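You operate a simulated robot arm through the tools that you are given. There is no shell and no other tool. Be economical: measure what you need, move in short steps, check, and stop when the job is done.

You run a simulated two-armed robot. Do the job below in one go: nothing can be reset, and whatever is moved stays where it is left.

## Task
Wipe the dust off the lapping board, fold the flap down and tape the seam.
Fine: grey pad, put back; blue sheeting tape, pressed till no air shows. What is to be rubbed or washed off counts as gone when no trace of it is left.

Only the result counts: the job must be done as asked and must still hold three seconds after the hand-in. Knocking over, shifting, dropping, spilling or breaking anything else fails it. Flat cloth is picked up by pressing the open fingertips on it (5 to 10 N) and closing them slowly along it; thin cloth reads only 2 to 8 mm in the jaws.

## Robot
Two 7-joint arms with fingered hands on one trunk, on a base that drives. Base frame: it is fixed to the floor where the robot stands at the start and does not move with it; the origin is under the middle of the robot, x ahead of it, y to its left, z up. Units: m, rad, N and s.
The left shoulder is at the start at [0.08, 0.197, 1.457], the right one opposite. With the tool pointing down near the work surface each hand reaches from about 0.1 to 0.56 m from the robot's upright axis, wherever it stands, measured 20 degrees to its own side. Places, roughly: black sheeting tape [-2.75, 6.25, 0.5]; dust on the lapping board [0.7, -0.4, 0.8]; lapping board [0.6, -0.4, 0.8]; sheeting flap on the lapping board [0.8, -0.4, 0.9]. Payload 4 kg a hand.
The TCP of each hand is the grasp point between the finger pads, 0.026 m short of the fingertips. In the tool frame z runs along the fingers and y along their closing line. Largest opening 0.132 m; the body of the gripper starts 0.073 m behind the TCP. The gripper is a hand of 4 fingers: y runs from the thumb to the fingers, the wrist lies at [0, 0, -0.239] in the tool frame.
Orientation is told as [roll, pitch, yaw] about the base's x, y, z axes, in that order, counted from this pose: with the fingers straight down and closing along the base's y, the tool's x points along the base's -x, its y along +y and its z along -z.

## Interface
- The arms move only by the tool servo_tool. It takes "left_rows", "right_rows" or both (then of equal length, played together; a hand with none holds still); each is a list that holds one entry, the list of rows, each a list of 6 numbers: the shift along the base's x, y, z in m, then the turn, a rotation vector about the base's x, y, z in rad. In form: [[[x, y, z, wx, wy, wz], ...]]. A call has 1 to 10 rows; each row is the pose to reach, as a shift and turn from the pose commanded when the call began. Rows are played at 5 a second. More than 0.05 m and 0.15 rad between two rows, and nothing of the call is played. Where a pose cannot be reached the arm comes as near as it can. A force on the tool above 40 N (or 10 N above the force at the start of the call, whichever is more), or a blocked arm, ends the call early, and 0.2 s more pass. In this call time passes only in rows, and 0.2 s behind the last. It gives the time, the measured TCP pose, the force on the tool (base axes), the opening and the grip force at its end, in the units of the frame above (readings bear some noise), with the torque about the TCP (base axes, N m) and any sound that the robot's microphone picked up.
- Cameras (640 x 400 px; columns grow to the right, rows downward): "scene" is now at [0.094, -0.0336, 1.6288]; the picture's right is [-0.52, -0.85, 0.00], its down [-0.69, 0.42, -0.60] and it looks along [0.51, -0.31, -0.80] (base axes); focal length 277 px, centre (320, 200). "left" rides on the left gripper at [-0.068, 0.002, -0.097] in its tool frame; the picture's right is [-0.03, -1.00, 0.00], its down [0.82, -0.02, -0.58] and it looks along [0.58, -0.01, 0.82] (tool axes); focal length 270 px, centre (320, 200). "right" rides on the right gripper at [0.068, 0.002, -0.097] in its tool frame; the picture's right is [-0.03, 1.00, 0.00], its down [-0.82, -0.02, -0.58] and it looks along [-0.58, -0.02, 0.82] (tool axes); focal length 270 px, centre (320, 200).
- get_image(camera): a new picture of that camera. The clock stands still meanwhile.
- slide_trunk(by): slides the trunk up (or, below 0, down) by that many m; the arms and the scene camera ride with it, the base frame stays. It gives what a move gives, with no picture.
- steer(legs): drives the robot by 1 to 6 legs, each [ahead, left, turn to the left] in m, m and rad, along the robot's own axes; the way and the turn of a leg run together, so that a leg with both is an arc; at most 1.5 m and 3.142 rad a leg. The arms and the cameras ride along, it lands a little off, and it stops where it bumps. It gives what a move gives.
- curl_fingers(finger1, finger2, finger3, thumb_bend, hand): sets how far each is bent, from 0 (flat) to 1 (curled in); at 0.3 the hand is open as for a grip, at 0.7 the pads meet at the TCP. One left out holds its place. A second passes; each finger stops where it meets its share of the squeeze, and holds until it gets a number again. It is the only way to open and close the hand. It gives what a move gives, with no picture; readings hold the bend of each and the force on the fingers (four entries, about 0 where the hand has none), thumb and palm.
- aim_head(pan, tilt): turns the head with the scene camera to pan (to the left, within 1.501 rad either way) and tilt (down, from -0.506 to 1.204), counted from straight ahead of the robot. It gives what a move gives.
- pixel_to_xyz(camera, pixels): for up to 12 pixels [column, row] of the newest picture of that camera ("zoom" is the newest enlarged one), the place [x, y, z] in the base frame of the surface seen there, good to about 0.003 m, but the place of the scene camera against the robot may be out by one fixed shift of up to 0.025 m in any direction. The clock stands still meanwhile.
- zoom(camera, box): a new picture of the part [left, top, right, bottom] of that camera's present view, enlarged. The clock stands still meanwhile.
- finish_job(): hands the job in; it is judged then, once.

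Keep the steps short. Do not move on a guess: measure, check each grasp and each placing, and mend mistakes. In all there are 80 turns and 78 pictures (those below and enlarged ones count). Leave the grippers open and the arms clear of the work at the hand-in unless told otherwise, and finish with a single line.

The tools are called as name(argument=value, ...) on one line, values as JSON. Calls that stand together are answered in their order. servo_tool: Moves the arms, as the interface text tells. Its arguments: {"type":"object","properties":{"left_rows":{"type":"array","items":{"type":"array","items":{"type":"array","items":{"type":"number"}}}},"right_rows":{"type":"array","items":{"type":"array","items":{"type":"array","items":{"type":"number"}}}}},"required":[]} The other tools are called the same way: slide_trunk (by) slides the trunk up or down; curl_fingers (finger1, finger2, finger3, thumb_bend, hand) moves the fingers one by one; steer (legs) drives the base; aim_head (pan, tilt) turns the head that bears the scene camera; get_image (camera) takes a picture; pixel_to_xyz (camera, pixels) gives the place of the surface under pixels of a picture; zoom (camera, box) takes an enlarged picture of a part of a camera's view; finish_job () hands the job in.

At the start:

```text
t: 0.0
left_tool_pos: [0.6358, -0.0075, 1.1148]
left_orientation: [0.0, -0.002, -0.001]
left_wrist_force: [0.1, 0.2, -0.8]
left_ft_torque: [0.06, -0.01, 0.01]
left_width: 0.1318
left_grasp_force: 0.0
left_shape: jaw
left_bend: [0.3, 0.3, 0.3, 0.3]
left_finger forces: [0.0, 0.0, 0.0, 0.0, 0.1, 0.0]
right_tool_pos: [0.3265, -0.4178, 1.0337]
right_orientation: [-0.004, -0.007, -0.001]
right_wrist_force: [-0.3, 0.5, 0.1]
right_ft_torque: [0.01, 0.0, -0.02]
right_width: 0.1317
right_grasp_force: 0.1
right_shape: jaw
right_bend: [0.3, 0.3, 0.3, 0.3]
right_finger forces: [0.0, 0.0, 0.0, 0.0, 0.0, 0.0]
trunk travel left (down, up): [-0.767, 0.073]
robot x, y, heading: [0.0, -0.002, -0.001]
head pan, tilt: [-0.546, 0.93]
```

scene: 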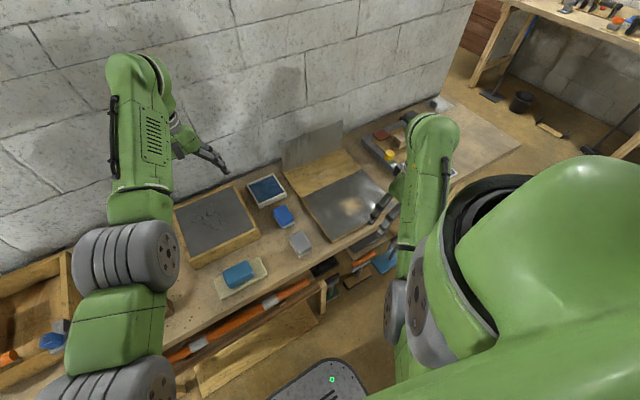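
right: 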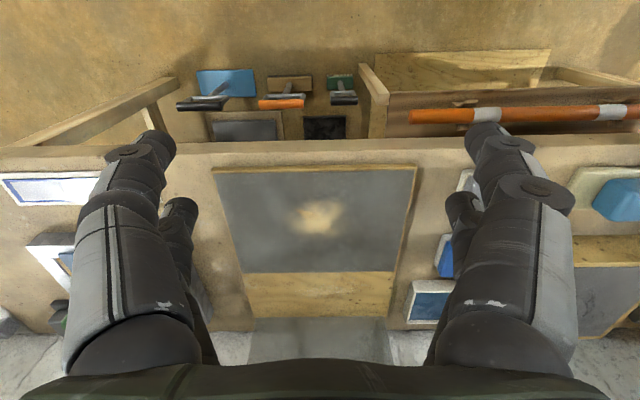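
left: 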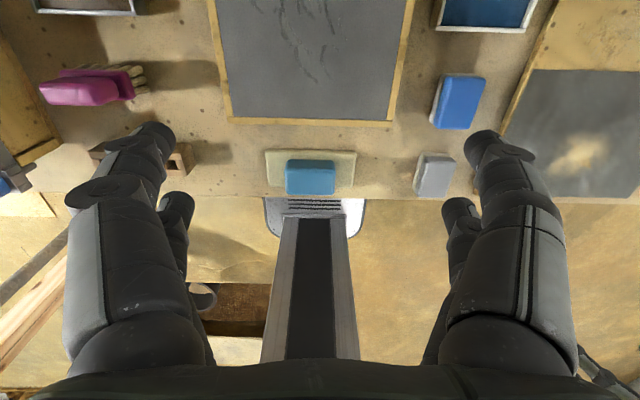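

I see the lapping board with a dust patch, a grey pad near scene (301,242), and several blue items. I enlarge the scene to make out the parts.

zoom(camera="scene", box=[220, 100, 520, 290])

zoom(camera="right", box=[0, 60, 640, 360])

```text
2.11 times, centred on (370, 195) of scene
```

zoom: 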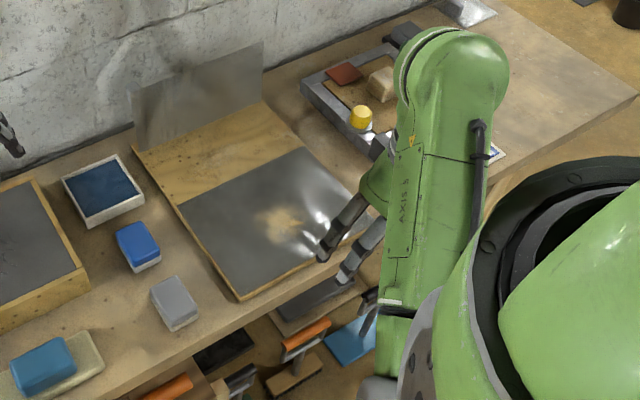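

```text
1.00 times, centred on (320, 210) of right (not enlarged: the box is as wide or as high as the picture)
```

zoom: 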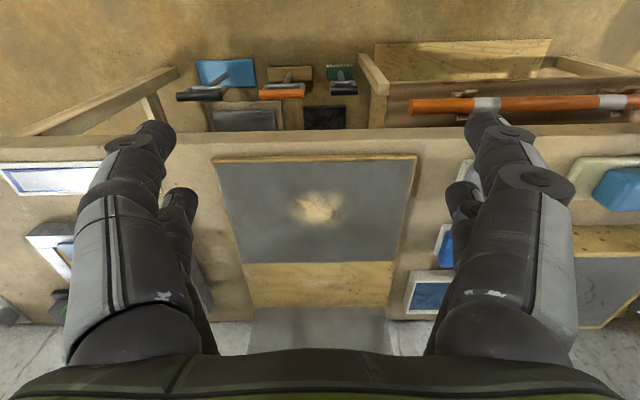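

Next I look around for the tape: pan the head to the right and take a picture, and measure the things in the current views.

pixel_to_xyz(camera="right", pixels=[[215, 170], [415, 165], [243, 271], [393, 271], [255, 315], [385, 315], [258, 340], [380, 340], [320, 210], [50, 185], [445, 260], [430, 295]])

get_image(camera="scene")

pixel_to_xyz(camera="left", pixels=[[437, 158], [437, 175], [415, 180], [455, 185], [460, 100], [310, 175], [560, 155], [90, 85], [490, 15], [84, 5]])

```text
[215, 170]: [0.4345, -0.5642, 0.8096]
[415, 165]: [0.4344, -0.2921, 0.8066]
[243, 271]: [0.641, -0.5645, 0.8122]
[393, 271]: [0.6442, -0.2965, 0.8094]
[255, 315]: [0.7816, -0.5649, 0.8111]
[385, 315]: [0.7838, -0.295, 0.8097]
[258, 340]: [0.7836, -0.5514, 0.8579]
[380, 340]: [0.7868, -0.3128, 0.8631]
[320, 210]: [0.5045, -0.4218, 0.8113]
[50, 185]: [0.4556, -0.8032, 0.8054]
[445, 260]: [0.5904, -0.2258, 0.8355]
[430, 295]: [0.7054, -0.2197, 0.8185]
```

```text
72 pictures are left
```

scene: 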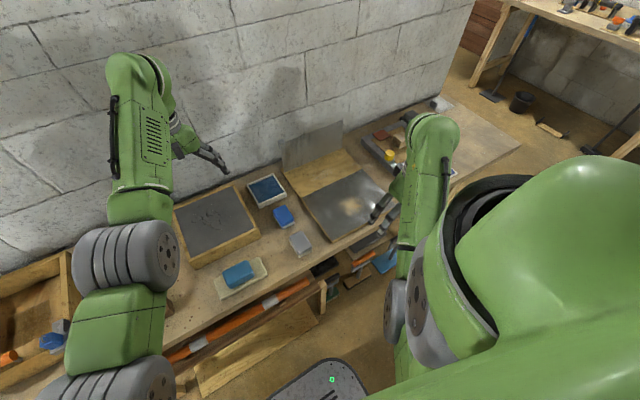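

```text
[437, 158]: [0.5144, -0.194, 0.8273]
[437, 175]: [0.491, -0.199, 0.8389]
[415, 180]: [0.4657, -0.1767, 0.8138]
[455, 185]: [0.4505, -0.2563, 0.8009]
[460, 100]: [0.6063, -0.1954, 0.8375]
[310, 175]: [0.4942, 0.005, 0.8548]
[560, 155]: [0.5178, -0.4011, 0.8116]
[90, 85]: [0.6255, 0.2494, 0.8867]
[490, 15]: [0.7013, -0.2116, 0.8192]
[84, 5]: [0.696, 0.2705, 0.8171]
```

The board's top is at z 0.81, seam line at x≈0.64, flap hinge at x≈0.78. Now I hunt for the tape with the head.

aim_head(pan=-1.2, tilt=0.6)

get_image(camera="scene")

aim_head(pan=0.7, tilt=0.6)

get_image(camera="scene")

aim_head(pan=1.5, tilt=0.3)

get_image(camera="scene")

```text
t: 1.0
left_tool_pos: [0.6334, -0.0073, 1.1148]
left_orientation: [0.0, 0.001, 0.001]
left_wrist_force: [-0.2, -0.6, -0.1]
left_ft_torque: [0.04, -0.04, -0.01]
left_width: 0.132
left_grasp_force: 0.0
left_shape: jaw
left_bend: [0.3, 0.3, 0.3, 0.3]
left_finger forces: [0.1, 0.1, 0.1, 0.1, 0.0, 0.0]
right_tool_pos: [0.328, -0.4187, 1.0364]
right_orientation: [-0.007, -0.008, 0.001]
right_wrist_force: [0.2, -0.7, 0.4]
right_ft_torque: [-0.03, -0.01, 0.0]
right_width: 0.1318
right_grasp_force: 0.0
right_shape: jaw
right_bend: [0.3, 0.3, 0.3, 0.3]
right_finger forces: [0.0, 0.0, 0.0, 0.1, 0.0, 0.0]
trunk travel left (down, up): [-0.767, 0.073]
robot x, y, heading: [0.0007, 0.0001, 0.0]
head pan, tilt: [-1.201, 0.6]
```

```text
71 pictures are left
```

scene: 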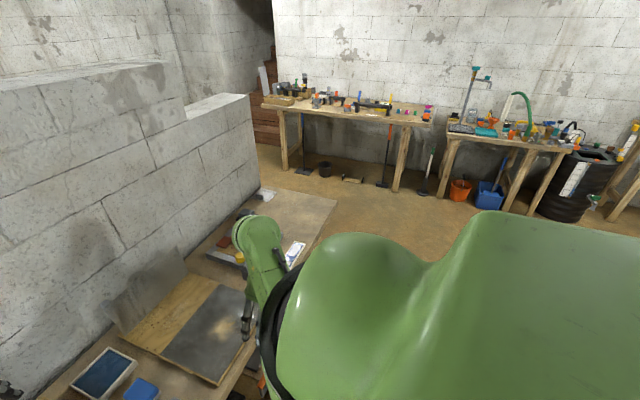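

```text
t: 2.9
left_tool_pos: [0.6344, -0.008, 1.1157]
left_orientation: [0.0, 0.001, 0.0]
left_wrist_force: [0.4, 0.2, 0.1]
left_ft_torque: [0.04, 0.0, -0.02]
left_width: 0.1319
left_grasp_force: 0.2
left_shape: jaw
left_bend: [0.3, 0.3, 0.3, 0.3]
left_finger forces: [0.0, 0.1, 0.0, 0.1, 0.0, 0.1]
right_tool_pos: [0.3273, -0.4183, 1.0348]
right_orientation: [-0.003, -0.007, 0.0]
right_wrist_force: [0.2, 0.5, 0.7]
right_ft_torque: [-0.04, -0.02, -0.01]
right_width: 0.1321
right_grasp_force: 0.0
right_shape: jaw
right_bend: [0.3, 0.3, 0.3, 0.3]
right_finger forces: [0.0, 0.0, 0.0, 0.0, 0.1, 0.0]
trunk travel left (down, up): [-0.767, 0.073]
robot x, y, heading: [0.0031, 0.0015, 0.002]
head pan, tilt: [0.7, 0.6]
```

```text
70 pictures are left
```

scene: 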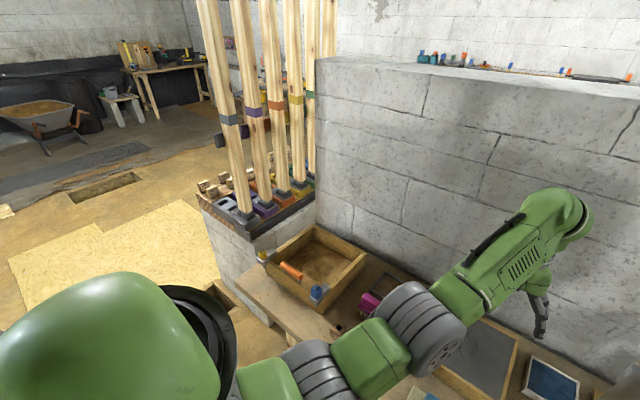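

```text
t: 4.0
left_tool_pos: [0.634, -0.0062, 1.1155]
left_orientation: [0.0, -0.001, 0.0]
left_wrist_force: [-0.6, 0.4, -0.9]
left_ft_torque: [0.0, 0.02, -0.01]
left_width: 0.1321
left_grasp_force: 0.0
left_shape: jaw
left_bend: [0.3, 0.3, 0.3, 0.3]
left_finger forces: [0.1, 0.1, 0.1, 0.0, 0.1, 0.0]
right_tool_pos: [0.3267, -0.4181, 1.0351]
right_orientation: [-0.005, -0.008, 0.0]
right_wrist_force: [0.6, 0.6, 0.1]
right_ft_torque: [0.01, 0.0, 0.02]
right_width: 0.1321
right_grasp_force: 0.0
right_shape: jaw
right_bend: [0.3, 0.3, 0.3, 0.3]
right_finger forces: [0.0, 0.1, 0.0, 0.1, 0.0, 0.0]
trunk travel left (down, up): [-0.767, 0.073]
robot x, y, heading: [-0.0008, 0.0017, -0.004]
head pan, tilt: [1.499, 0.3]
```

```text
69 pictures are left
```

scene: 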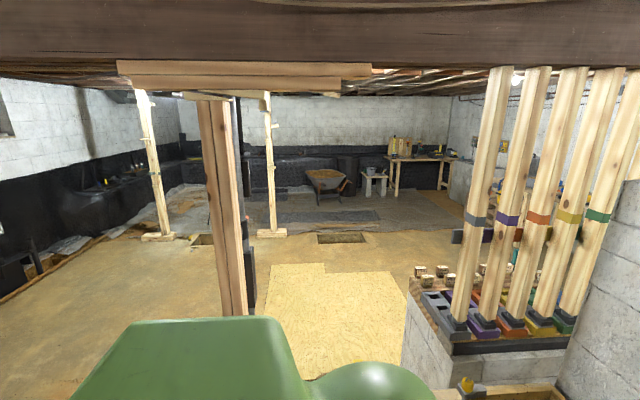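

Blue tape isn't plain yet. I look again to the right and enlarge the bench beside the board.

aim_head(pan=-1.1, tilt=0.8)

zoom(camera="scene", box=[60, 80, 340, 260])

zoom(camera="right", box=[0, 140, 220, 280])

```text
t: 6.4
left_tool_pos: [0.6346, -0.0078, 1.1147]
left_orientation: [0.0, 0.0, 0.0]
left_wrist_force: [0.0, 0.4, -0.4]
left_ft_torque: [0.02, 0.0, -0.02]
left_width: 0.132
left_grasp_force: 0.0
left_shape: jaw
left_bend: [0.3, 0.3, 0.3, 0.3]
left_finger forces: [0.0, 0.0, 0.0, 0.0, 0.0, 0.0]
right_tool_pos: [0.3274, -0.4183, 1.0351]
right_orientation: [-0.005, -0.007, 0.0]
right_wrist_force: [-0.2, 0.5, -0.6]
right_ft_torque: [-0.01, 0.01, -0.02]
right_width: 0.1319
right_grasp_force: 0.0
right_shape: jaw
right_bend: [0.3, 0.3, 0.3, 0.3]
right_finger forces: [0.0, 0.0, 0.0, 0.0, 0.0, 0.0]
trunk travel left (down, up): [-0.767, 0.073]
robot x, y, heading: [-0.0033, 0.0004, -0.001]
head pan, tilt: [-1.1, 0.799]
```

```text
2.22 times, centred on (200, 170) of scene
```

zoom: 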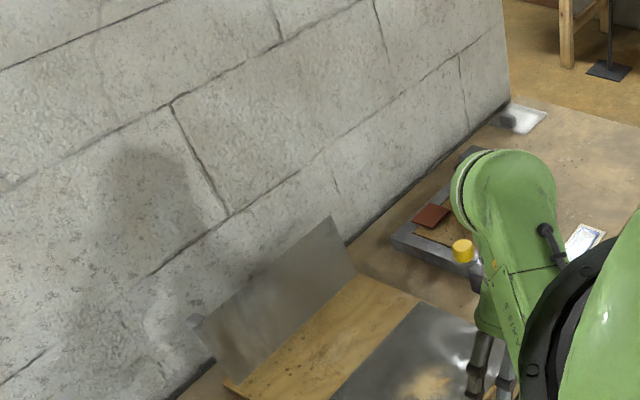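

```text
2.86 times, centred on (110, 210) of right
```

zoom: 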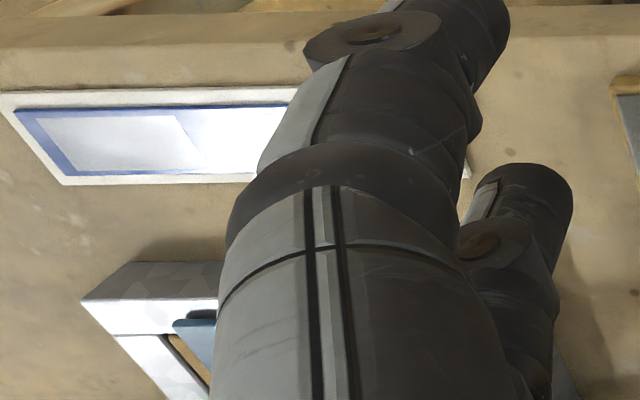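

The white-and-blue card right of the board could be the tape. I lift the right hand a bit and shift it right (all free air) to look at it.

servo_tool(right_rows=[[[0, -0.04, 0.03, 0, 0, 0], [0, -0.08, 0.06, 0, 0, 0], [0, -0.12, 0.08, 0, 0, 0], [0, -0.16, 0.08, 0, 0, 0], [0, -0.2, 0.08, 0, 0, 0], [0, -0.24, 0.08, 0, 0, 0], [0, -0.28, 0.08, 0, 0, 0]]])

get_image(camera="right")

```text
t: 8.0
left_tool_pos: [0.6336, -0.0089, 1.1149]
left_orientation: [0.002, -0.001, 0.0]
left_wrist_force: [0.0, -0.6, 0.0]
left_ft_torque: [0.01, 0.04, 0.02]
left_width: 0.132
left_grasp_force: 0.1
left_shape: jaw
left_bend: [0.3, 0.3, 0.3, 0.3]
left_finger forces: [0.0, 0.1, 0.0, 0.1, 0.0, 0.1]
right_tool_pos: [0.328, -0.7009, 1.1128]
right_orientation: [-0.004, -0.006, 0.0]
right_wrist_force: [0.5, -0.1, 0.4]
right_ft_torque: [0.0, -0.03, 0.02]
right_width: 0.1324
right_grasp_force: 0.3
right_shape: jaw
right_bend: [0.3, 0.3, 0.3, 0.3]
right_finger forces: [0.0, 0.0, 0.0, 0.0, 0.0, 0.0]
right hand out of reach, approached as far as the arm can: row 1, 2, 3
trunk travel left (down, up): [-0.767, 0.073]
robot x, y, heading: [-0.0023, 0.0047, -0.001]
head pan, tilt: [-1.1, 0.799]
```

```text
66 pictures are left
```

right: 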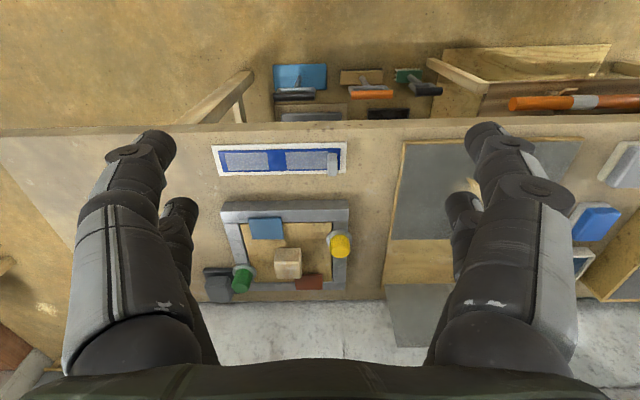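

zoom(camera="right", box=[190, 130, 370, 310])

zoom(camera="right", box=[200, 135, 360, 185])

pixel_to_xyz(camera="right", pixels=[[213, 147], [345, 144], [218, 176], [345, 174], [222, 160], [275, 160], [333, 158], [333, 173], [333, 164], [280, 220]])

```text
2.22 times, centred on (280, 220) of right
```

zoom: 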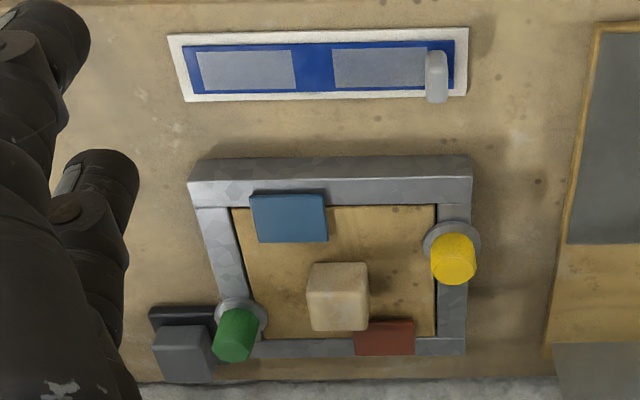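

```text
4.00 times, centred on (280, 160) of right
```

zoom: 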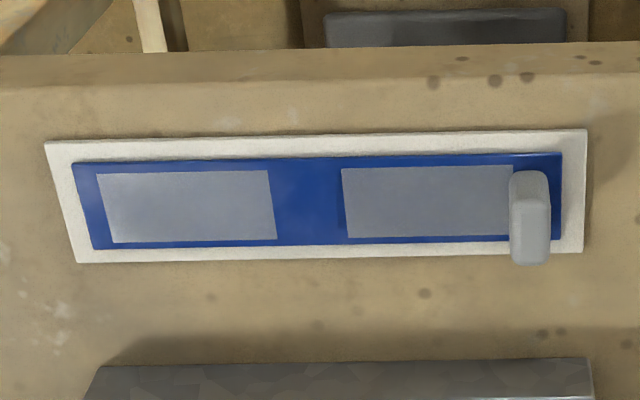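

```text
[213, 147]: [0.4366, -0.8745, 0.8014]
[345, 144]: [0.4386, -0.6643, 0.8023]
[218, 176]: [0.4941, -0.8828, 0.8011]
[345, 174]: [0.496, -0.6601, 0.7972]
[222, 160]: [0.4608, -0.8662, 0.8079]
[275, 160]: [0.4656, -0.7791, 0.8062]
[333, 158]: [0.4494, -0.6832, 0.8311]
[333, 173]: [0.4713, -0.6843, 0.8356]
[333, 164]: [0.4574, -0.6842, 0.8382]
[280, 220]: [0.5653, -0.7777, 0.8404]
```

The blue strip with a grey lift tab on a white backing card (about x 0.465, y -0.87…-0.67) is the blue sheeting tape. Now I check clearance between base and bench before driving.

aim_head(pan=-0.4, tilt=1.2)

get_image(camera="scene")

pixel_to_xyz(camera="right", pixels=[[320, 129], [320, 122], [300, 95], [370, 92], [425, 90], [245, 80], [182, 112], [520, 104], [370, 120], [300, 75]])

```text
t: 9.0
left_tool_pos: [0.6339, -0.0082, 1.1138]
left_orientation: [0.001, 0.001, -0.001]
left_wrist_force: [0.5, 0.3, 0.2]
left_ft_torque: [0.02, 0.02, 0.01]
left_width: 0.1317
left_grasp_force: 0.1
left_shape: jaw
left_bend: [0.3, 0.3, 0.3, 0.3]
left_finger forces: [0.0, 0.0, 0.1, 0.0, 0.1, 0.1]
right_tool_pos: [0.3259, -0.6976, 1.1139]
right_orientation: [-0.002, -0.005, -0.001]
right_wrist_force: [0.7, -0.8, -0.3]
right_ft_torque: [-0.01, 0.01, 0.01]
right_width: 0.1318
right_grasp_force: 0.1
right_shape: jaw
right_bend: [0.3, 0.3, 0.3, 0.3]
right_finger forces: [0.1, 0.1, 0.0, 0.1, 0.0, 0.1]
trunk travel left (down, up): [-0.767, 0.073]
robot x, y, heading: [-0.0006, 0.001, -0.001]
head pan, tilt: [-0.4, 1.201]
```

```text
63 pictures are left
```

scene: 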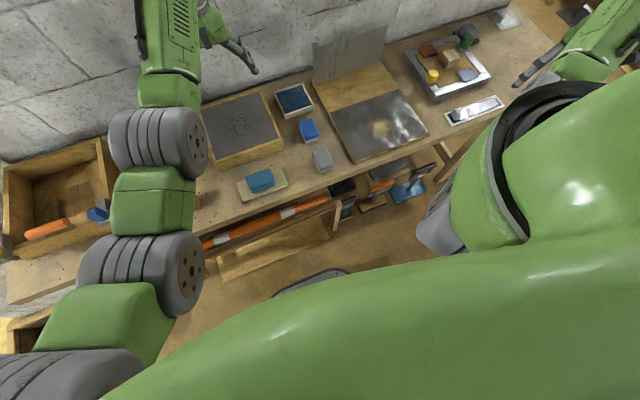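

```text
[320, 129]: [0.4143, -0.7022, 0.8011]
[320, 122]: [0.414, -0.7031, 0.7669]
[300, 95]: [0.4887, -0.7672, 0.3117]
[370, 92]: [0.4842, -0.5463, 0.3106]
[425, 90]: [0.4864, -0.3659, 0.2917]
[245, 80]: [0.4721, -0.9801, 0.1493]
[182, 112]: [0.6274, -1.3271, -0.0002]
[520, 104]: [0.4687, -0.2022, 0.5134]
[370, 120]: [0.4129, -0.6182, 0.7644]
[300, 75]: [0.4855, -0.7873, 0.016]
```

pixel_to_xyz(camera="scene", pixels=[[310, 278], [300, 285], [340, 269], [275, 296], [322, 160], [317, 153], [333, 152], [317, 173], [332, 168], [360, 60], [332, 90], [345, 160]])

zoom(camera="scene", box=[260, 70, 460, 200])

```text
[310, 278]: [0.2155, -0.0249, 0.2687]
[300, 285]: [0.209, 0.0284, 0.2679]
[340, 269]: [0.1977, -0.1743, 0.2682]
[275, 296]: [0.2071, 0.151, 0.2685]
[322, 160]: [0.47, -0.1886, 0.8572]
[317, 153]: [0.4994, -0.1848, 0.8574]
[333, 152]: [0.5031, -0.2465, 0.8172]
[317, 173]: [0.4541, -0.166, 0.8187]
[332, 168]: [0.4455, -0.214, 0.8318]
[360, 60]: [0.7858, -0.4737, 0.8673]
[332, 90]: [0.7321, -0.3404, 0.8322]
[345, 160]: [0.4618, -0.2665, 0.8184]
```

```text
3.08 times, centred on (360, 135) of scene
```

zoom: 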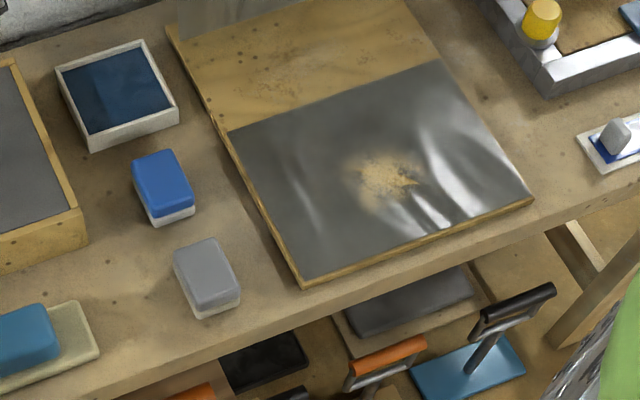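

Base front is about x 0.215, the bench edge 0.414; there is room to go ahead 0.15 m. I first draw the left hand back 0.2 m, then drive right 0.4 m and ahead 0.13 m.

servo_tool(left_rows=[[[-0.04, 0, 0, 0, 0, 0], [-0.08, 0, 0, 0, 0, 0], [-0.12, 0, 0, 0, 0, 0], [-0.16, 0, 0, 0, 0, 0], [-0.2, 0.02, 0, 0, 0, 0]]], right_rows=[[[0, 0.04, 0, 0, 0, 0], [0, 0.08, 0, 0, 0, 0], [0, 0.12, 0, 0, 0, 0], [0, 0.16, 0, 0, 0, 0], [0, 0.2, 0, 0, 0, 0]]])

steer(legs=[[0, -0.4, 0], [0.13, 0, 0]])

get_image(camera="left")

get_image(camera="scene")

```text
t: 10.2
left_tool_pos: [0.4622, 0.0006, 1.0896]
left_orientation: [0.0, -0.001, 0.0]
left_wrist_force: [1.0, 0.9, -0.1]
left_ft_torque: [0.0, 0.03, -0.02]
left_width: 0.1319
left_grasp_force: 0.1
left_shape: jaw
left_bend: [0.3, 0.3, 0.3, 0.3]
left_finger forces: [0.1, 0.0, 0.0, 0.0, 0.1, 0.1]
left hand out of reach, approached as far as the arm can: row 4, 5
right_tool_pos: [0.3438, -0.5195, 1.079]
right_orientation: [-0.006, -0.008, 0.0]
right_wrist_force: [0.1, -0.1, 0.3]
right_ft_torque: [-0.02, 0.0, 0.01]
right_width: 0.1322
right_grasp_force: 0.0
right_shape: jaw
right_bend: [0.3, 0.3, 0.3, 0.3]
right_finger forces: [0.0, 0.1, 0.0, 0.0, 0.1, 0.1]
right hand out of reach, approached as far as the arm can: row 4, 5
trunk travel left (down, up): [-0.767, 0.073]
robot x, y, heading: [0.0028, 0.0039, 0.0]
head pan, tilt: [-0.4, 1.201]
```

```text
t: 13.6
left_tool_pos: [0.5861, -0.4015, 1.0924]
left_orientation: [0.001, -0.005, -0.013]
left_wrist_force: [0.4, -0.4, 0.0]
left_ft_torque: [-0.01, 0.0, 0.01]
left_width: 0.1321
left_grasp_force: 0.1
left_shape: jaw
left_bend: [0.3, 0.3, 0.3, 0.3]
left_finger forces: [0.0, 0.1, 0.0, 0.0, 0.0, 0.1]
right_tool_pos: [0.46, -0.9173, 1.079]
right_orientation: [-0.003, -0.01, -0.013]
right_wrist_force: [0.1, -0.1, -0.1]
right_ft_torque: [0.01, 0.0, 0.0]
right_width: 0.1319
right_grasp_force: 0.1
right_shape: jaw
right_bend: [0.3, 0.3, 0.3, 0.3]
right_finger forces: [0.0, 0.1, 0.1, 0.1, 0.1, 0.0]
trunk travel left (down, up): [-0.767, 0.073]
robot x, y, heading: [0.1324, -0.3923, -0.013]
head pan, tilt: [-0.4, 1.201]
```

```text
61 pictures are left
```

left: 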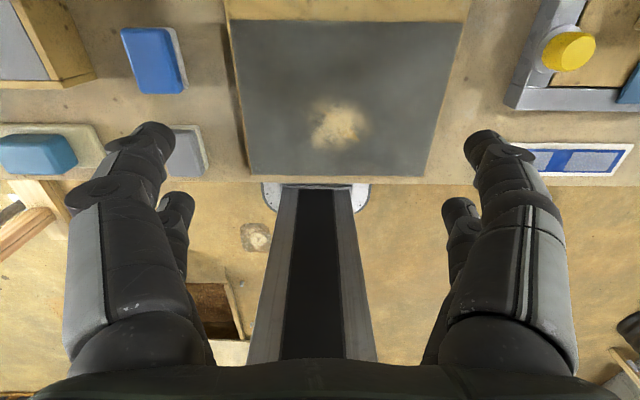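

```text
60 pictures are left
```

scene: 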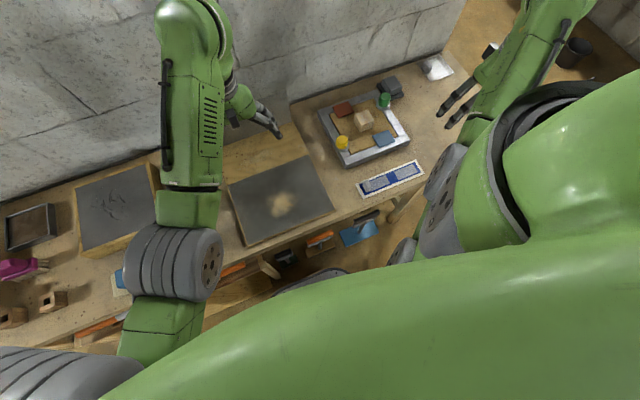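

The base is at [0.132,-0.392]. I bring the left hand above the grey pad (x≈0.475, y≈-0.195), staying high, and look.

servo_tool(left_rows=[[[-0.02, 0.04, 0, 0, 0, 0], [-0.04, 0.08, -0.01, 0, 0, 0], [-0.06, 0.12, -0.03, 0, 0, 0], [-0.08, 0.16, -0.05, 0, 0, 0], [-0.1, 0.2, -0.07, 0, 0, 0.013], [-0.115, 0.205, -0.09, 0, 0, 0.013]]])

get_image(camera="left")

```text
t: 15.0
left_tool_pos: [0.4751, -0.1951, 0.9982]
left_orientation: [0.0, -0.002, 0.001]
left_wrist_force: [0.4, 0.8, -0.3]
left_ft_torque: [-0.04, -0.02, -0.03]
left_width: 0.1317
left_grasp_force: 0.1
left_shape: jaw
left_bend: [0.3, 0.3, 0.3, 0.3]
left_finger forces: [0.1, 0.1, 0.0, 0.1, 0.0, 0.1]
left hand out of reach, approached as far as the arm can: row 1, 2, 3, 4
right_tool_pos: [0.4632, -0.9178, 1.0784]
right_orientation: [-0.006, -0.004, -0.012]
right_wrist_force: [-0.1, 0.5, -0.1]
right_ft_torque: [-0.01, -0.01, 0.01]
right_width: 0.1316
right_grasp_force: 0.1
right_shape: jaw
right_bend: [0.3, 0.3, 0.3, 0.3]
right_finger forces: [0.1, 0.0, 0.0, 0.0, 0.0, 0.0]
trunk travel left (down, up): [-0.767, 0.073]
robot x, y, heading: [0.1273, -0.3943, -0.012]
head pan, tilt: [-0.4, 1.201]
```

```text
59 pictures are left
```

left: 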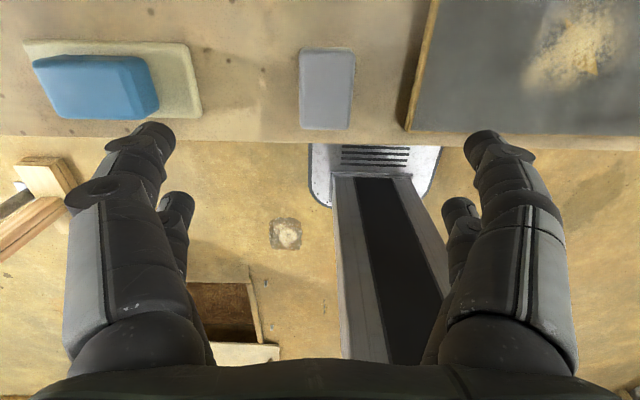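

pixel_to_xyz(camera="left", pixels=[[300, 50], [355, 52], [303, 128], [349, 128], [327, 85], [290, 110], [400, 60], [327, 129]])

zoom(camera="left", box=[260, 30, 400, 150])

```text
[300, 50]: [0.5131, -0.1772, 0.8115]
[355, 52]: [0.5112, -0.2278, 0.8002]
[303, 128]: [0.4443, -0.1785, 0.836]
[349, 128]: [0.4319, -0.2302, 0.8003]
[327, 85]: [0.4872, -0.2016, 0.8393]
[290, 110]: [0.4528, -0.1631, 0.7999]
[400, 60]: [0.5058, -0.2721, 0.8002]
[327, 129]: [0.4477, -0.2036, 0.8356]
```

```text
3.33 times, centred on (330, 90) of left
```

zoom: 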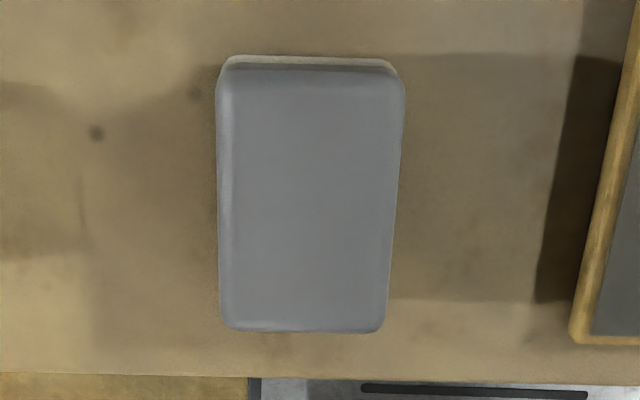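

Grey pad centre (0.479, -0.202), about 0.047 wide, top at z 0.839, bench at 0.80. I go down to TCP z≈0.838 so the tips stay 1 cm off the bench.

servo_tool(left_rows=[[[0.004, -0.007, -0.04, 0, 0, 0], [0.004, -0.007, -0.08, 0, 0, 0], [0.004, -0.007, -0.12, 0, 0, 0], [0.004, -0.007, -0.145, 0, 0, 0], [0.004, -0.007, -0.16, 0, 0, 0]]])

get_image(camera="left")

```text
t: 16.2
left_tool_pos: [0.4786, -0.202, 0.8405]
left_orientation: [0.001, -0.001, 0.0]
left_wrist_force: [0.0, -0.1, 0.6]
left_ft_torque: [0.03, 0.06, 0.02]
left_width: 0.1321
left_grasp_force: 0.0
left_shape: jaw
left_bend: [0.3, 0.3, 0.3, 0.3]
left_finger forces: [0.1, 0.0, 0.0, 0.0, 0.1, 0.1]
right_tool_pos: [0.4647, -0.9175, 1.0793]
right_orientation: [-0.006, -0.006, -0.013]
right_wrist_force: [0.0, 0.1, 0.7]
right_ft_torque: [0.0, -0.03, -0.01]
right_width: 0.1321
right_grasp_force: 0.0
right_shape: jaw
right_bend: [0.3, 0.3, 0.3, 0.3]
right_finger forces: [0.1, 0.1, 0.0, 0.0, 0.0, 0.1]
trunk travel left (down, up): [-0.767, 0.073]
robot x, y, heading: [0.1246, -0.389, -0.013]
head pan, tilt: [-0.4, 1.201]
```

```text
57 pictures are left
```

left: 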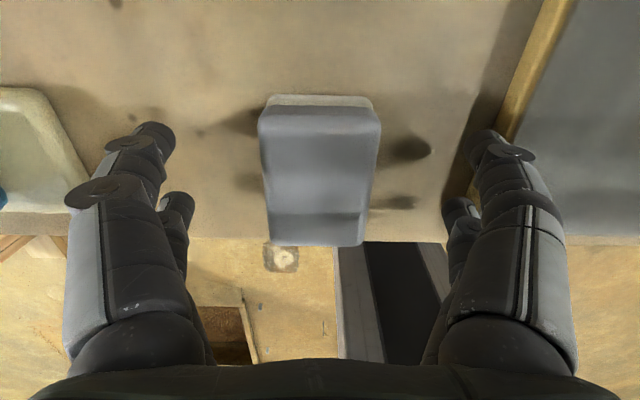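

The pad lies between the fingers; I close them on it.

curl_fingers(hand="left", finger1=0.7, finger2=0.7, finger3=0.7, thumb_bend=0.7)

servo_tool(left_rows=[[[0, 0, 0.02, 0, 0, 0], [0, 0, 0.04, 0, 0, 0], [0, 0, 0.06, 0, 0, 0]]])

get_image(camera="left")

```text
t: 17.2
left_tool_pos: [0.4788, -0.2022, 0.8406]
left_orientation: [0.0, -0.001, 0.0]
left_wrist_force: [-0.3, 0.8, -0.2]
left_ft_torque: [0.0, 0.0, 0.01]
left_width: 0.0455
left_grasp_force: 17.1
left_shape: fingers
left_bend: [0.53, 0.53, 0.59, 0.64]
left_finger forces: [8.6, 8.6, 5.9, 0.0, 11.5, 0.0]
right_tool_pos: [0.4636, -0.9184, 1.0786]
right_orientation: [-0.005, -0.005, -0.013]
right_wrist_force: [-0.1, 0.1, 0.1]
right_ft_torque: [-0.02, -0.01, -0.01]
right_width: 0.132
right_grasp_force: 0.0
right_shape: jaw
right_bend: [0.3, 0.3, 0.3, 0.3]
right_finger forces: [0.0, 0.1, 0.0, 0.0, 0.0, 0.0]
trunk travel left (down, up): [-0.767, 0.073]
robot x, y, heading: [0.1262, -0.395, -0.013]
head pan, tilt: [-0.4, 1.201]
```

```text
t: 18.0
left_tool_pos: [0.4804, -0.202, 0.9007]
left_orientation: [0.0, -0.001, -0.001]
left_wrist_force: [-0.1, -0.1, -0.3]
left_ft_torque: [0.0, -0.01, -0.01]
left_width: 0.0455
left_grasp_force: 16.6
left_shape: fingers
left_bend: [0.53, 0.53, 0.6, 0.64]
left_finger forces: [8.7, 8.6, 5.8, 0.0, 11.3, 0.1]
right_tool_pos: [0.4641, -0.9176, 1.0785]
right_orientation: [-0.005, -0.004, -0.011]
right_wrist_force: [-0.1, 0.2, -1.1]
right_ft_torque: [0.02, 0.01, -0.01]
right_width: 0.132
right_grasp_force: 0.0
right_shape: jaw
right_bend: [0.3, 0.3, 0.3, 0.3]
right_finger forces: [0.0, 0.0, 0.0, 0.0, 0.1, 0.0]
trunk travel left (down, up): [-0.767, 0.073]
robot x, y, heading: [0.1254, -0.3941, -0.011]
head pan, tilt: [-0.4, 1.201]
```

```text
56 pictures are left
```

left: 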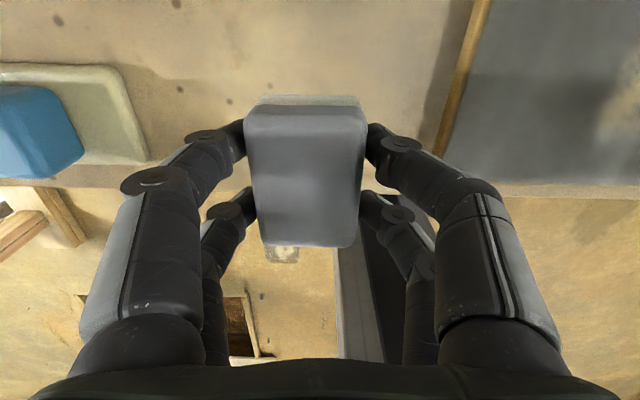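

The pad is held (17 N). I look closely at the board to see where the dust really is, on the wood strip as well as on the sheet.

zoom(camera="scene", box=[200, 100, 400, 250])

zoom(camera="scene", box=[220, 100, 340, 180])

```text
2.67 times, centred on (300, 175) of scene
```

zoom: 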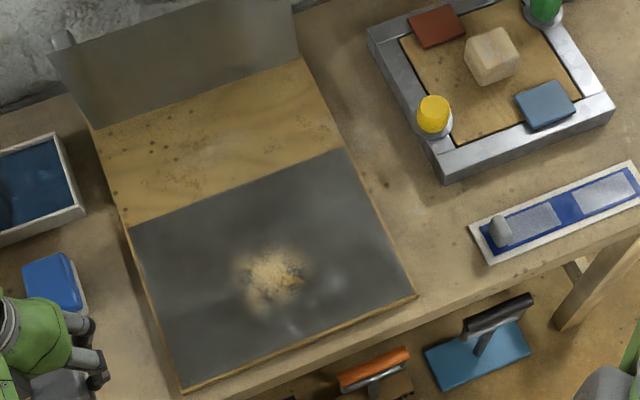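

```text
5.00 times, centred on (280, 140) of scene
```

zoom: 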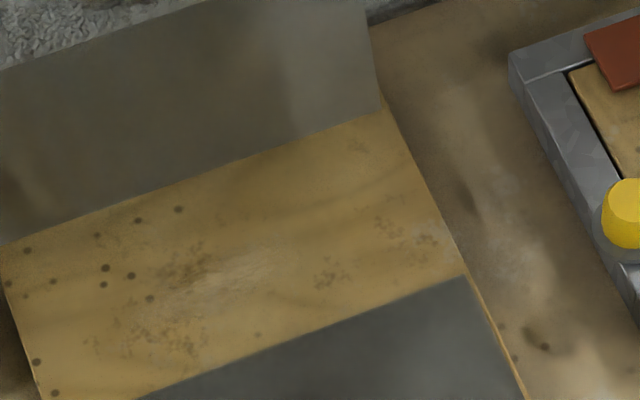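

The tan dust lies on the sheet; the wood strip shows only grain and stains, perhaps a pale smear. I measure both.

zoom(camera="scene", box=[200, 100, 400, 250])

pixel_to_xyz(camera="zoom", pixels=[[228, 285], [275, 240], [335, 265], [275, 325], [270, 280], [128, 228], [340, 150], [180, 388], [95, 130], [300, 57], [50, 50], [290, 5]])

```text
2.67 times, centred on (300, 175) of scene
```

zoom: 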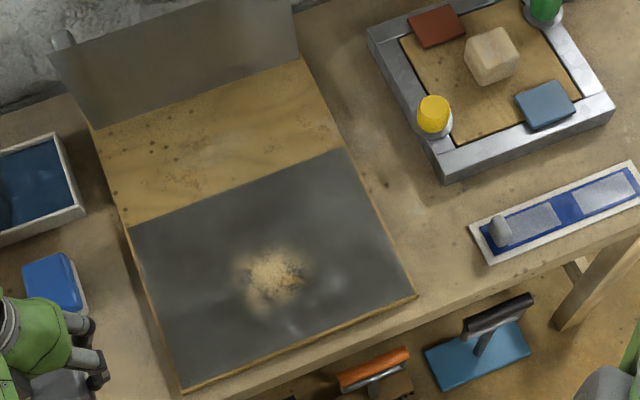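

```text
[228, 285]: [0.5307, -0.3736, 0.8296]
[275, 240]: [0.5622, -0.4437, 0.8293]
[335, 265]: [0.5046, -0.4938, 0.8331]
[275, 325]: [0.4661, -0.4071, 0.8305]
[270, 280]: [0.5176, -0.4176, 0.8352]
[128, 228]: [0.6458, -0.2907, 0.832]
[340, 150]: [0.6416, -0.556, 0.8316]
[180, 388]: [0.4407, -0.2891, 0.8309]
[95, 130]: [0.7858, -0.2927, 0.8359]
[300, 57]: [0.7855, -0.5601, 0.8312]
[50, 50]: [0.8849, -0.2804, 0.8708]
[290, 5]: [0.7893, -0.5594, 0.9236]
```

Dust spans about x 0.46–0.565, y -0.49…-0.37. I carry the pad to (0.48,-0.35), and go down until light contact (expected TCP z ≈0.851).

servo_tool(left_rows=[[[0, -0.05, 0.01, 0, 0, 0], [0, -0.1, 0.01, 0, 0, 0], [0, -0.148, 0, 0, 0, 0], [0, -0.148, -0.025, 0, 0, 0], [0, -0.148, -0.04, 0, 0, 0], [0, -0.148, -0.046, 0, 0, 0], [0, -0.148, -0.049, 0, 0, 0]]])

```text
refused: row 1 steps farther than a row can; nothing moved
```

servo_tool(left_rows=[[[0, -0.04, 0.01, 0, 0, 0], [0, -0.08, 0.01, 0, 0, 0], [0, -0.12, 0.005, 0, 0, 0], [0, -0.148, 0, 0, 0, 0], [0, -0.148, -0.025, 0, 0, 0], [0, -0.148, -0.04, 0, 0, 0], [0, -0.148, -0.046, 0, 0, 0], [0, -0.148, -0.049, 0, 0, 0]]])

```text
t: 19.8
left_tool_pos: [0.4788, -0.3511, 0.8544]
left_orientation: [-0.003, -0.007, -0.001]
left_wrist_force: [-1.2, -2.1, 19.7]
left_ft_torque: [0.32, 0.0, -0.01]
left_width: 0.0455
left_grasp_force: 18.6
left_shape: fingers
left_bend: [0.53, 0.54, 0.6, 0.64]
left_finger forces: [9.0, 9.0, 7.0, 0.0, 12.4, 0.0]
right_tool_pos: [0.4625, -0.9192, 1.0786]
right_orientation: [-0.006, -0.006, -0.013]
right_wrist_force: [-0.4, -0.3, 1.0]
right_ft_torque: [0.01, -0.01, 0.03]
right_width: 0.1319
right_grasp_force: 0.1
right_shape: jaw
right_bend: [0.3, 0.3, 0.3, 0.3]
right_finger forces: [0.0, 0.0, 0.0, 0.0, 0.0, 0.0]
trunk travel left (down, up): [-0.767, 0.073]
robot x, y, heading: [0.1254, -0.394, -0.014]
head pan, tilt: [-0.4, 1.201]
```

20 N is too strong; I ease up 1.5 mm and wipe in strokes along y, then step in x.

servo_tool(left_rows=[[[0, 0, 0.0015, 0, 0, 0], [0, -0.035, 0.0015, 0, 0, 0], [0, -0.075, 0.0015, 0, 0, 0], [0, -0.115, 0.0015, 0, 0, 0], [0, -0.155, 0.0015, 0, 0, 0], [0.03, -0.155, 0.0015, 0, 0, 0], [0.03, -0.115, 0.0015, 0, 0, 0], [0.03, -0.075, 0.0015, 0, 0, 0], [0.03, -0.035, 0.0015, 0, 0, 0], [0.03, 0, 0.0015, 0, 0, 0]]])

servo_tool(left_rows=[[[0.035, 0, 0, 0, 0, 0], [0.035, -0.035, 0, 0, 0, 0], [0.035, -0.075, 0, 0, 0, 0], [0.035, -0.115, 0, 0, 0, 0], [0.035, -0.155, 0, 0, 0, 0], [0.01, -0.155, 0, 0, 0, 0], [0.01, -0.115, 0, 0, 0, 0], [0.01, -0.075, 0, 0, 0, 0], [0.01, -0.035, 0, 0, 0, 0], [0.01, 0, 0, 0, 0, 0]]])

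zoom(camera="scene", box=[200, 100, 400, 250])

```text
t: 22.0
left_tool_pos: [0.5087, -0.3494, 0.8536]
left_orientation: [0.0, -0.002, 0.001]
left_wrist_force: [0.0, -1.0, 1.1]
left_ft_torque: [0.02, -0.02, -0.02]
left_width: 0.0456
left_grasp_force: 17.4
left_shape: fingers
left_bend: [0.53, 0.54, 0.61, 0.65]
left_finger forces: [8.5, 8.4, 6.0, 0.0, 11.7, 0.1]
right_tool_pos: [0.4641, -0.9182, 1.078]
right_orientation: [-0.005, -0.006, -0.012]
right_wrist_force: [0.6, -0.3, 0.4]
right_ft_torque: [0.0, -0.03, -0.01]
right_width: 0.1319
right_grasp_force: 0.0
right_shape: jaw
right_bend: [0.3, 0.3, 0.3, 0.3]
right_finger forces: [0.0, 0.0, 0.1, 0.0, 0.0, 0.0]
trunk travel left (down, up): [-0.767, 0.073]
robot x, y, heading: [0.1292, -0.3923, -0.01]
head pan, tilt: [-0.4, 1.201]
```

```text
t: 24.2
left_tool_pos: [0.5158, -0.3491, 0.8524]
left_orientation: [-0.002, -0.003, 0.0]
left_wrist_force: [-0.4, -2.1, 9.2]
left_ft_torque: [0.09, 0.0, 0.01]
left_width: 0.0456
left_grasp_force: 17.9
left_shape: fingers
left_bend: [0.53, 0.54, 0.61, 0.65]
left_finger forces: [8.5, 8.1, 6.8, 0.0, 12.4, 0.0]
right_tool_pos: [0.4627, -0.918, 1.0792]
right_orientation: [-0.006, -0.007, -0.013]
right_wrist_force: [-0.2, -0.7, 0.3]
right_ft_torque: [-0.02, -0.02, 0.01]
right_width: 0.1319
right_grasp_force: 0.0
right_shape: jaw
right_bend: [0.3, 0.3, 0.3, 0.3]
right_finger forces: [0.1, 0.0, 0.1, 0.0, 0.0, 0.0]
trunk travel left (down, up): [-0.767, 0.073]
robot x, y, heading: [0.1265, -0.396, -0.009]
head pan, tilt: [-0.4, 1.201]
```

```text
2.67 times, centred on (300, 175) of scene
```

zoom: 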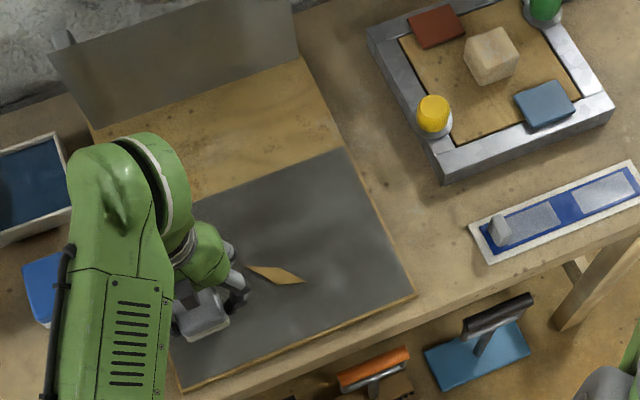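

The dust is mostly gone; a sharp tan sliver at zoom (275,274) remains. I wipe once more over it with a little more pressure, then look.

servo_tool(left_rows=[[[-0.015, -0.035, -0.0003, 0, 0, 0], [-0.015, -0.075, -0.0003, 0, 0, 0], [-0.015, -0.115, -0.0003, 0, 0, 0], [-0.015, -0.15, -0.0003, 0, 0, 0], [0.015, -0.15, -0.0003, 0, 0, 0], [0.015, -0.115, -0.0003, 0, 0, 0], [0.015, -0.075, -0.0003, 0, 0, 0], [0.015, -0.035, -0.0003, 0, 0, 0], [0.015, 0, -0.0003, 0, 0, 0]]])

servo_tool(left_rows=[[[0, 0, 0.03, 0, 0, 0], [0, 0, 0.07, 0, 0, 0], [0.03, -0.03, 0.09, 0, 0, 0], [0.05, -0.06, 0.1, 0, 0, 0]]])

get_image(camera="left")

```text
t: 26.2
left_tool_pos: [0.5297, -0.3495, 0.8535]
left_orientation: [0.001, -0.005, 0.0]
left_wrist_force: [1.2, -6.0, 16.7]
left_ft_torque: [0.0, -0.05, -0.01]
left_width: 0.0456
left_grasp_force: 18.3
left_shape: fingers
left_bend: [0.53, 0.54, 0.61, 0.65]
left_finger forces: [8.1, 7.9, 7.4, 0.1, 13.8, 0.0]
right_tool_pos: [0.4623, -0.9171, 1.0786]
right_orientation: [-0.004, -0.008, -0.014]
right_wrist_force: [-0.2, -0.5, 0.4]
right_ft_torque: [-0.03, -0.01, 0.01]
right_width: 0.1317
right_grasp_force: 0.0
right_shape: jaw
right_bend: [0.3, 0.3, 0.3, 0.3]
right_finger forces: [0.0, 0.0, 0.1, 0.1, 0.0, 0.1]
trunk travel left (down, up): [-0.767, 0.073]
robot x, y, heading: [0.1289, -0.3953, -0.006]
head pan, tilt: [-0.4, 1.201]
```

```text
t: 27.2
left_tool_pos: [0.5847, -0.4105, 0.9514]
left_orientation: [0.002, 0.002, 0.001]
left_wrist_force: [0.1, -0.4, -0.5]
left_ft_torque: [-0.02, 0.02, -0.02]
left_width: 0.0456
left_grasp_force: 16.6
left_shape: fingers
left_bend: [0.53, 0.53, 0.61, 0.65]
left_finger forces: [8.5, 8.1, 5.6, 0.0, 10.8, 0.1]
right_tool_pos: [0.4668, -0.9197, 1.0781]
right_orientation: [-0.004, -0.003, -0.014]
right_wrist_force: [0.7, 0.0, -0.5]
right_ft_torque: [-0.03, 0.02, 0.02]
right_width: 0.1319
right_grasp_force: 0.0
right_shape: jaw
right_bend: [0.3, 0.3, 0.3, 0.3]
right_finger forces: [0.1, 0.1, 0.0, 0.1, 0.1, 0.0]
trunk travel left (down, up): [-0.767, 0.073]
robot x, y, heading: [0.126, -0.3935, -0.006]
head pan, tilt: [-0.4, 1.201]
```

```text
51 pictures are left
```

left: 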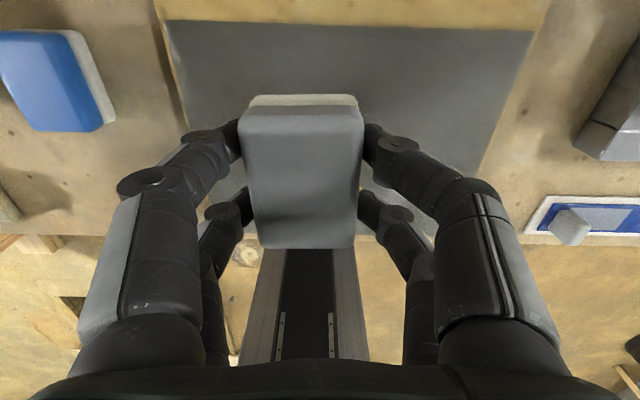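

The pad blocks the view. I swing the hand left to clear it and look with the scene camera.

servo_tool(left_rows=[[[-0.02, 0.04, 0, 0, 0, 0], [-0.05, 0.08, 0, 0, 0, 0], [-0.08, 0.12, 0, 0, 0, 0], [-0.105, 0.16, 0, 0, 0, 0], [-0.105, 0.205, 0, 0, 0, 0]]])

zoom(camera="scene", box=[230, 140, 350, 240])

```text
t: 28.4
left_tool_pos: [0.4781, -0.2041, 0.9516]
left_orientation: [-0.001, 0.002, -0.001]
left_wrist_force: [0.3, -0.4, -0.4]
left_ft_torque: [0.01, 0.02, 0.01]
left_width: 0.0455
left_grasp_force: 16.0
left_shape: fingers
left_bend: [0.53, 0.53, 0.61, 0.65]
left_finger forces: [8.4, 8.1, 5.7, 0.1, 10.7, 0.1]
right_tool_pos: [0.4645, -0.9164, 1.078]
right_orientation: [-0.005, -0.006, -0.012]
right_wrist_force: [-0.5, -0.6, 0.0]
right_ft_torque: [-0.04, 0.01, -0.01]
right_width: 0.132
right_grasp_force: 0.0
right_shape: jaw
right_bend: [0.3, 0.3, 0.3, 0.3]
right_finger forces: [0.1, 0.0, 0.0, 0.0, 0.1, 0.1]
trunk travel left (down, up): [-0.767, 0.073]
robot x, y, heading: [0.1268, -0.3917, -0.01]
head pan, tilt: [-0.4, 1.201]
```

```text
4.00 times, centred on (290, 190) of scene
```

zoom: 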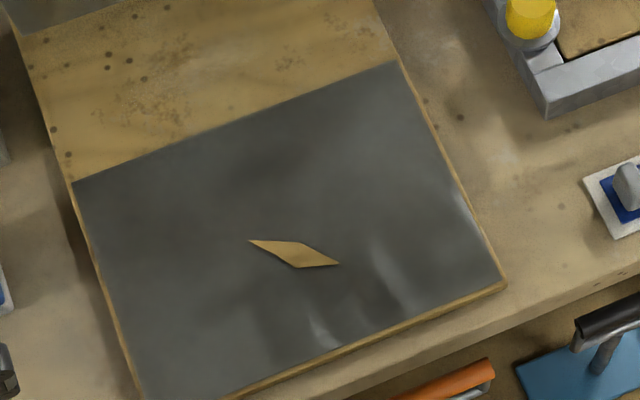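

A lens-shaped tear through the sheet showed up under the dust; the dust itself is gone. I measure the tear and the flap's height.

pixel_to_xyz(camera="zoom", pixels=[[250, 241], [338, 264], [296, 252], [293, 267], [300, 242], [290, 240], [299, 275]])

zoom(camera="scene", box=[200, 70, 330, 160])

pixel_to_xyz(camera="zoom", pixels=[[100, 145], [440, 30], [300, 100], [420, 40], [250, 130], [90, 290], [540, 160], [92, 150], [100, 180], [438, 60]])

```text
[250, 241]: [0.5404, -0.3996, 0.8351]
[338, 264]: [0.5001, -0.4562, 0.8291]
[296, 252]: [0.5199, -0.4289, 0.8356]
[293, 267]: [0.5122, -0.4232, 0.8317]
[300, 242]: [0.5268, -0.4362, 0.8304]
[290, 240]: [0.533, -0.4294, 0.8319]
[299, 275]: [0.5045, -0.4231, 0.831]
```

```text
4.44 times, centred on (265, 115) of scene
```

zoom: 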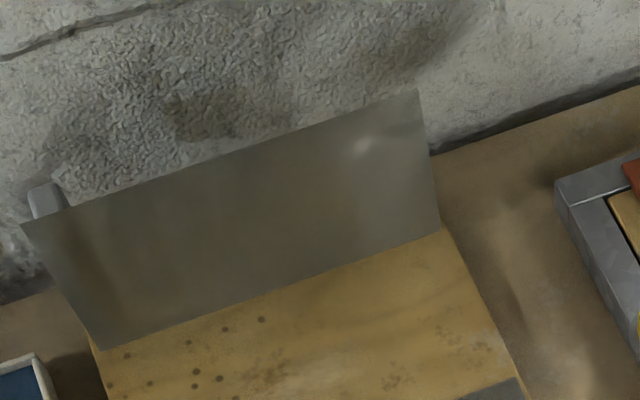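

```text
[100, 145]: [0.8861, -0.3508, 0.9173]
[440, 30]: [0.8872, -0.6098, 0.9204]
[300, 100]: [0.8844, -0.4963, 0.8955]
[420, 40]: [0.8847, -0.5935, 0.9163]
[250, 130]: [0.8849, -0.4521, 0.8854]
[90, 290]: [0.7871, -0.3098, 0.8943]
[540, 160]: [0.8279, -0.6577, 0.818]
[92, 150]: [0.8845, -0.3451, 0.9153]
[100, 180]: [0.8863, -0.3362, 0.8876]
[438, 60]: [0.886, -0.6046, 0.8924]
```

The flap has a grey grip tab behind its upper left corner, zoom (45,195). I measure the flap's top edge and tab.

pixel_to_xyz(camera="zoom", pixels=[[28, 228], [100, 205], [250, 160], [412, 98], [412, 95], [48, 190], [40, 200], [52, 205], [50, 187], [60, 230], [100, 345], [438, 222]])

zoom(camera="scene", box=[190, 95, 240, 135])

```text
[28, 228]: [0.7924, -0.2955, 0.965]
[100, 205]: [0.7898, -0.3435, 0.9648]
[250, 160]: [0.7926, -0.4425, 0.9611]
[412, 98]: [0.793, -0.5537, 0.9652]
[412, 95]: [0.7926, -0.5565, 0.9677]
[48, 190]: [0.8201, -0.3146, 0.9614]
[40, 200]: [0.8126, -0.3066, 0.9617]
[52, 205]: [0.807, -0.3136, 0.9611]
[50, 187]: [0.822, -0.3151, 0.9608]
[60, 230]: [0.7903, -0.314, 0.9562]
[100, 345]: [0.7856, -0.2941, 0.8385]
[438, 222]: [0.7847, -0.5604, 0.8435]
```

```text
10.00 times, centred on (215, 115) of scene
```

zoom: 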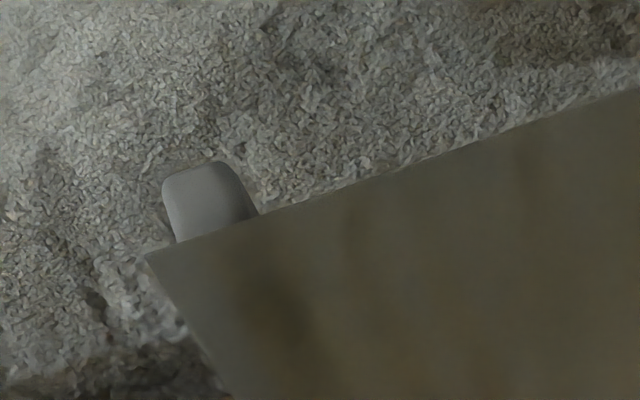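

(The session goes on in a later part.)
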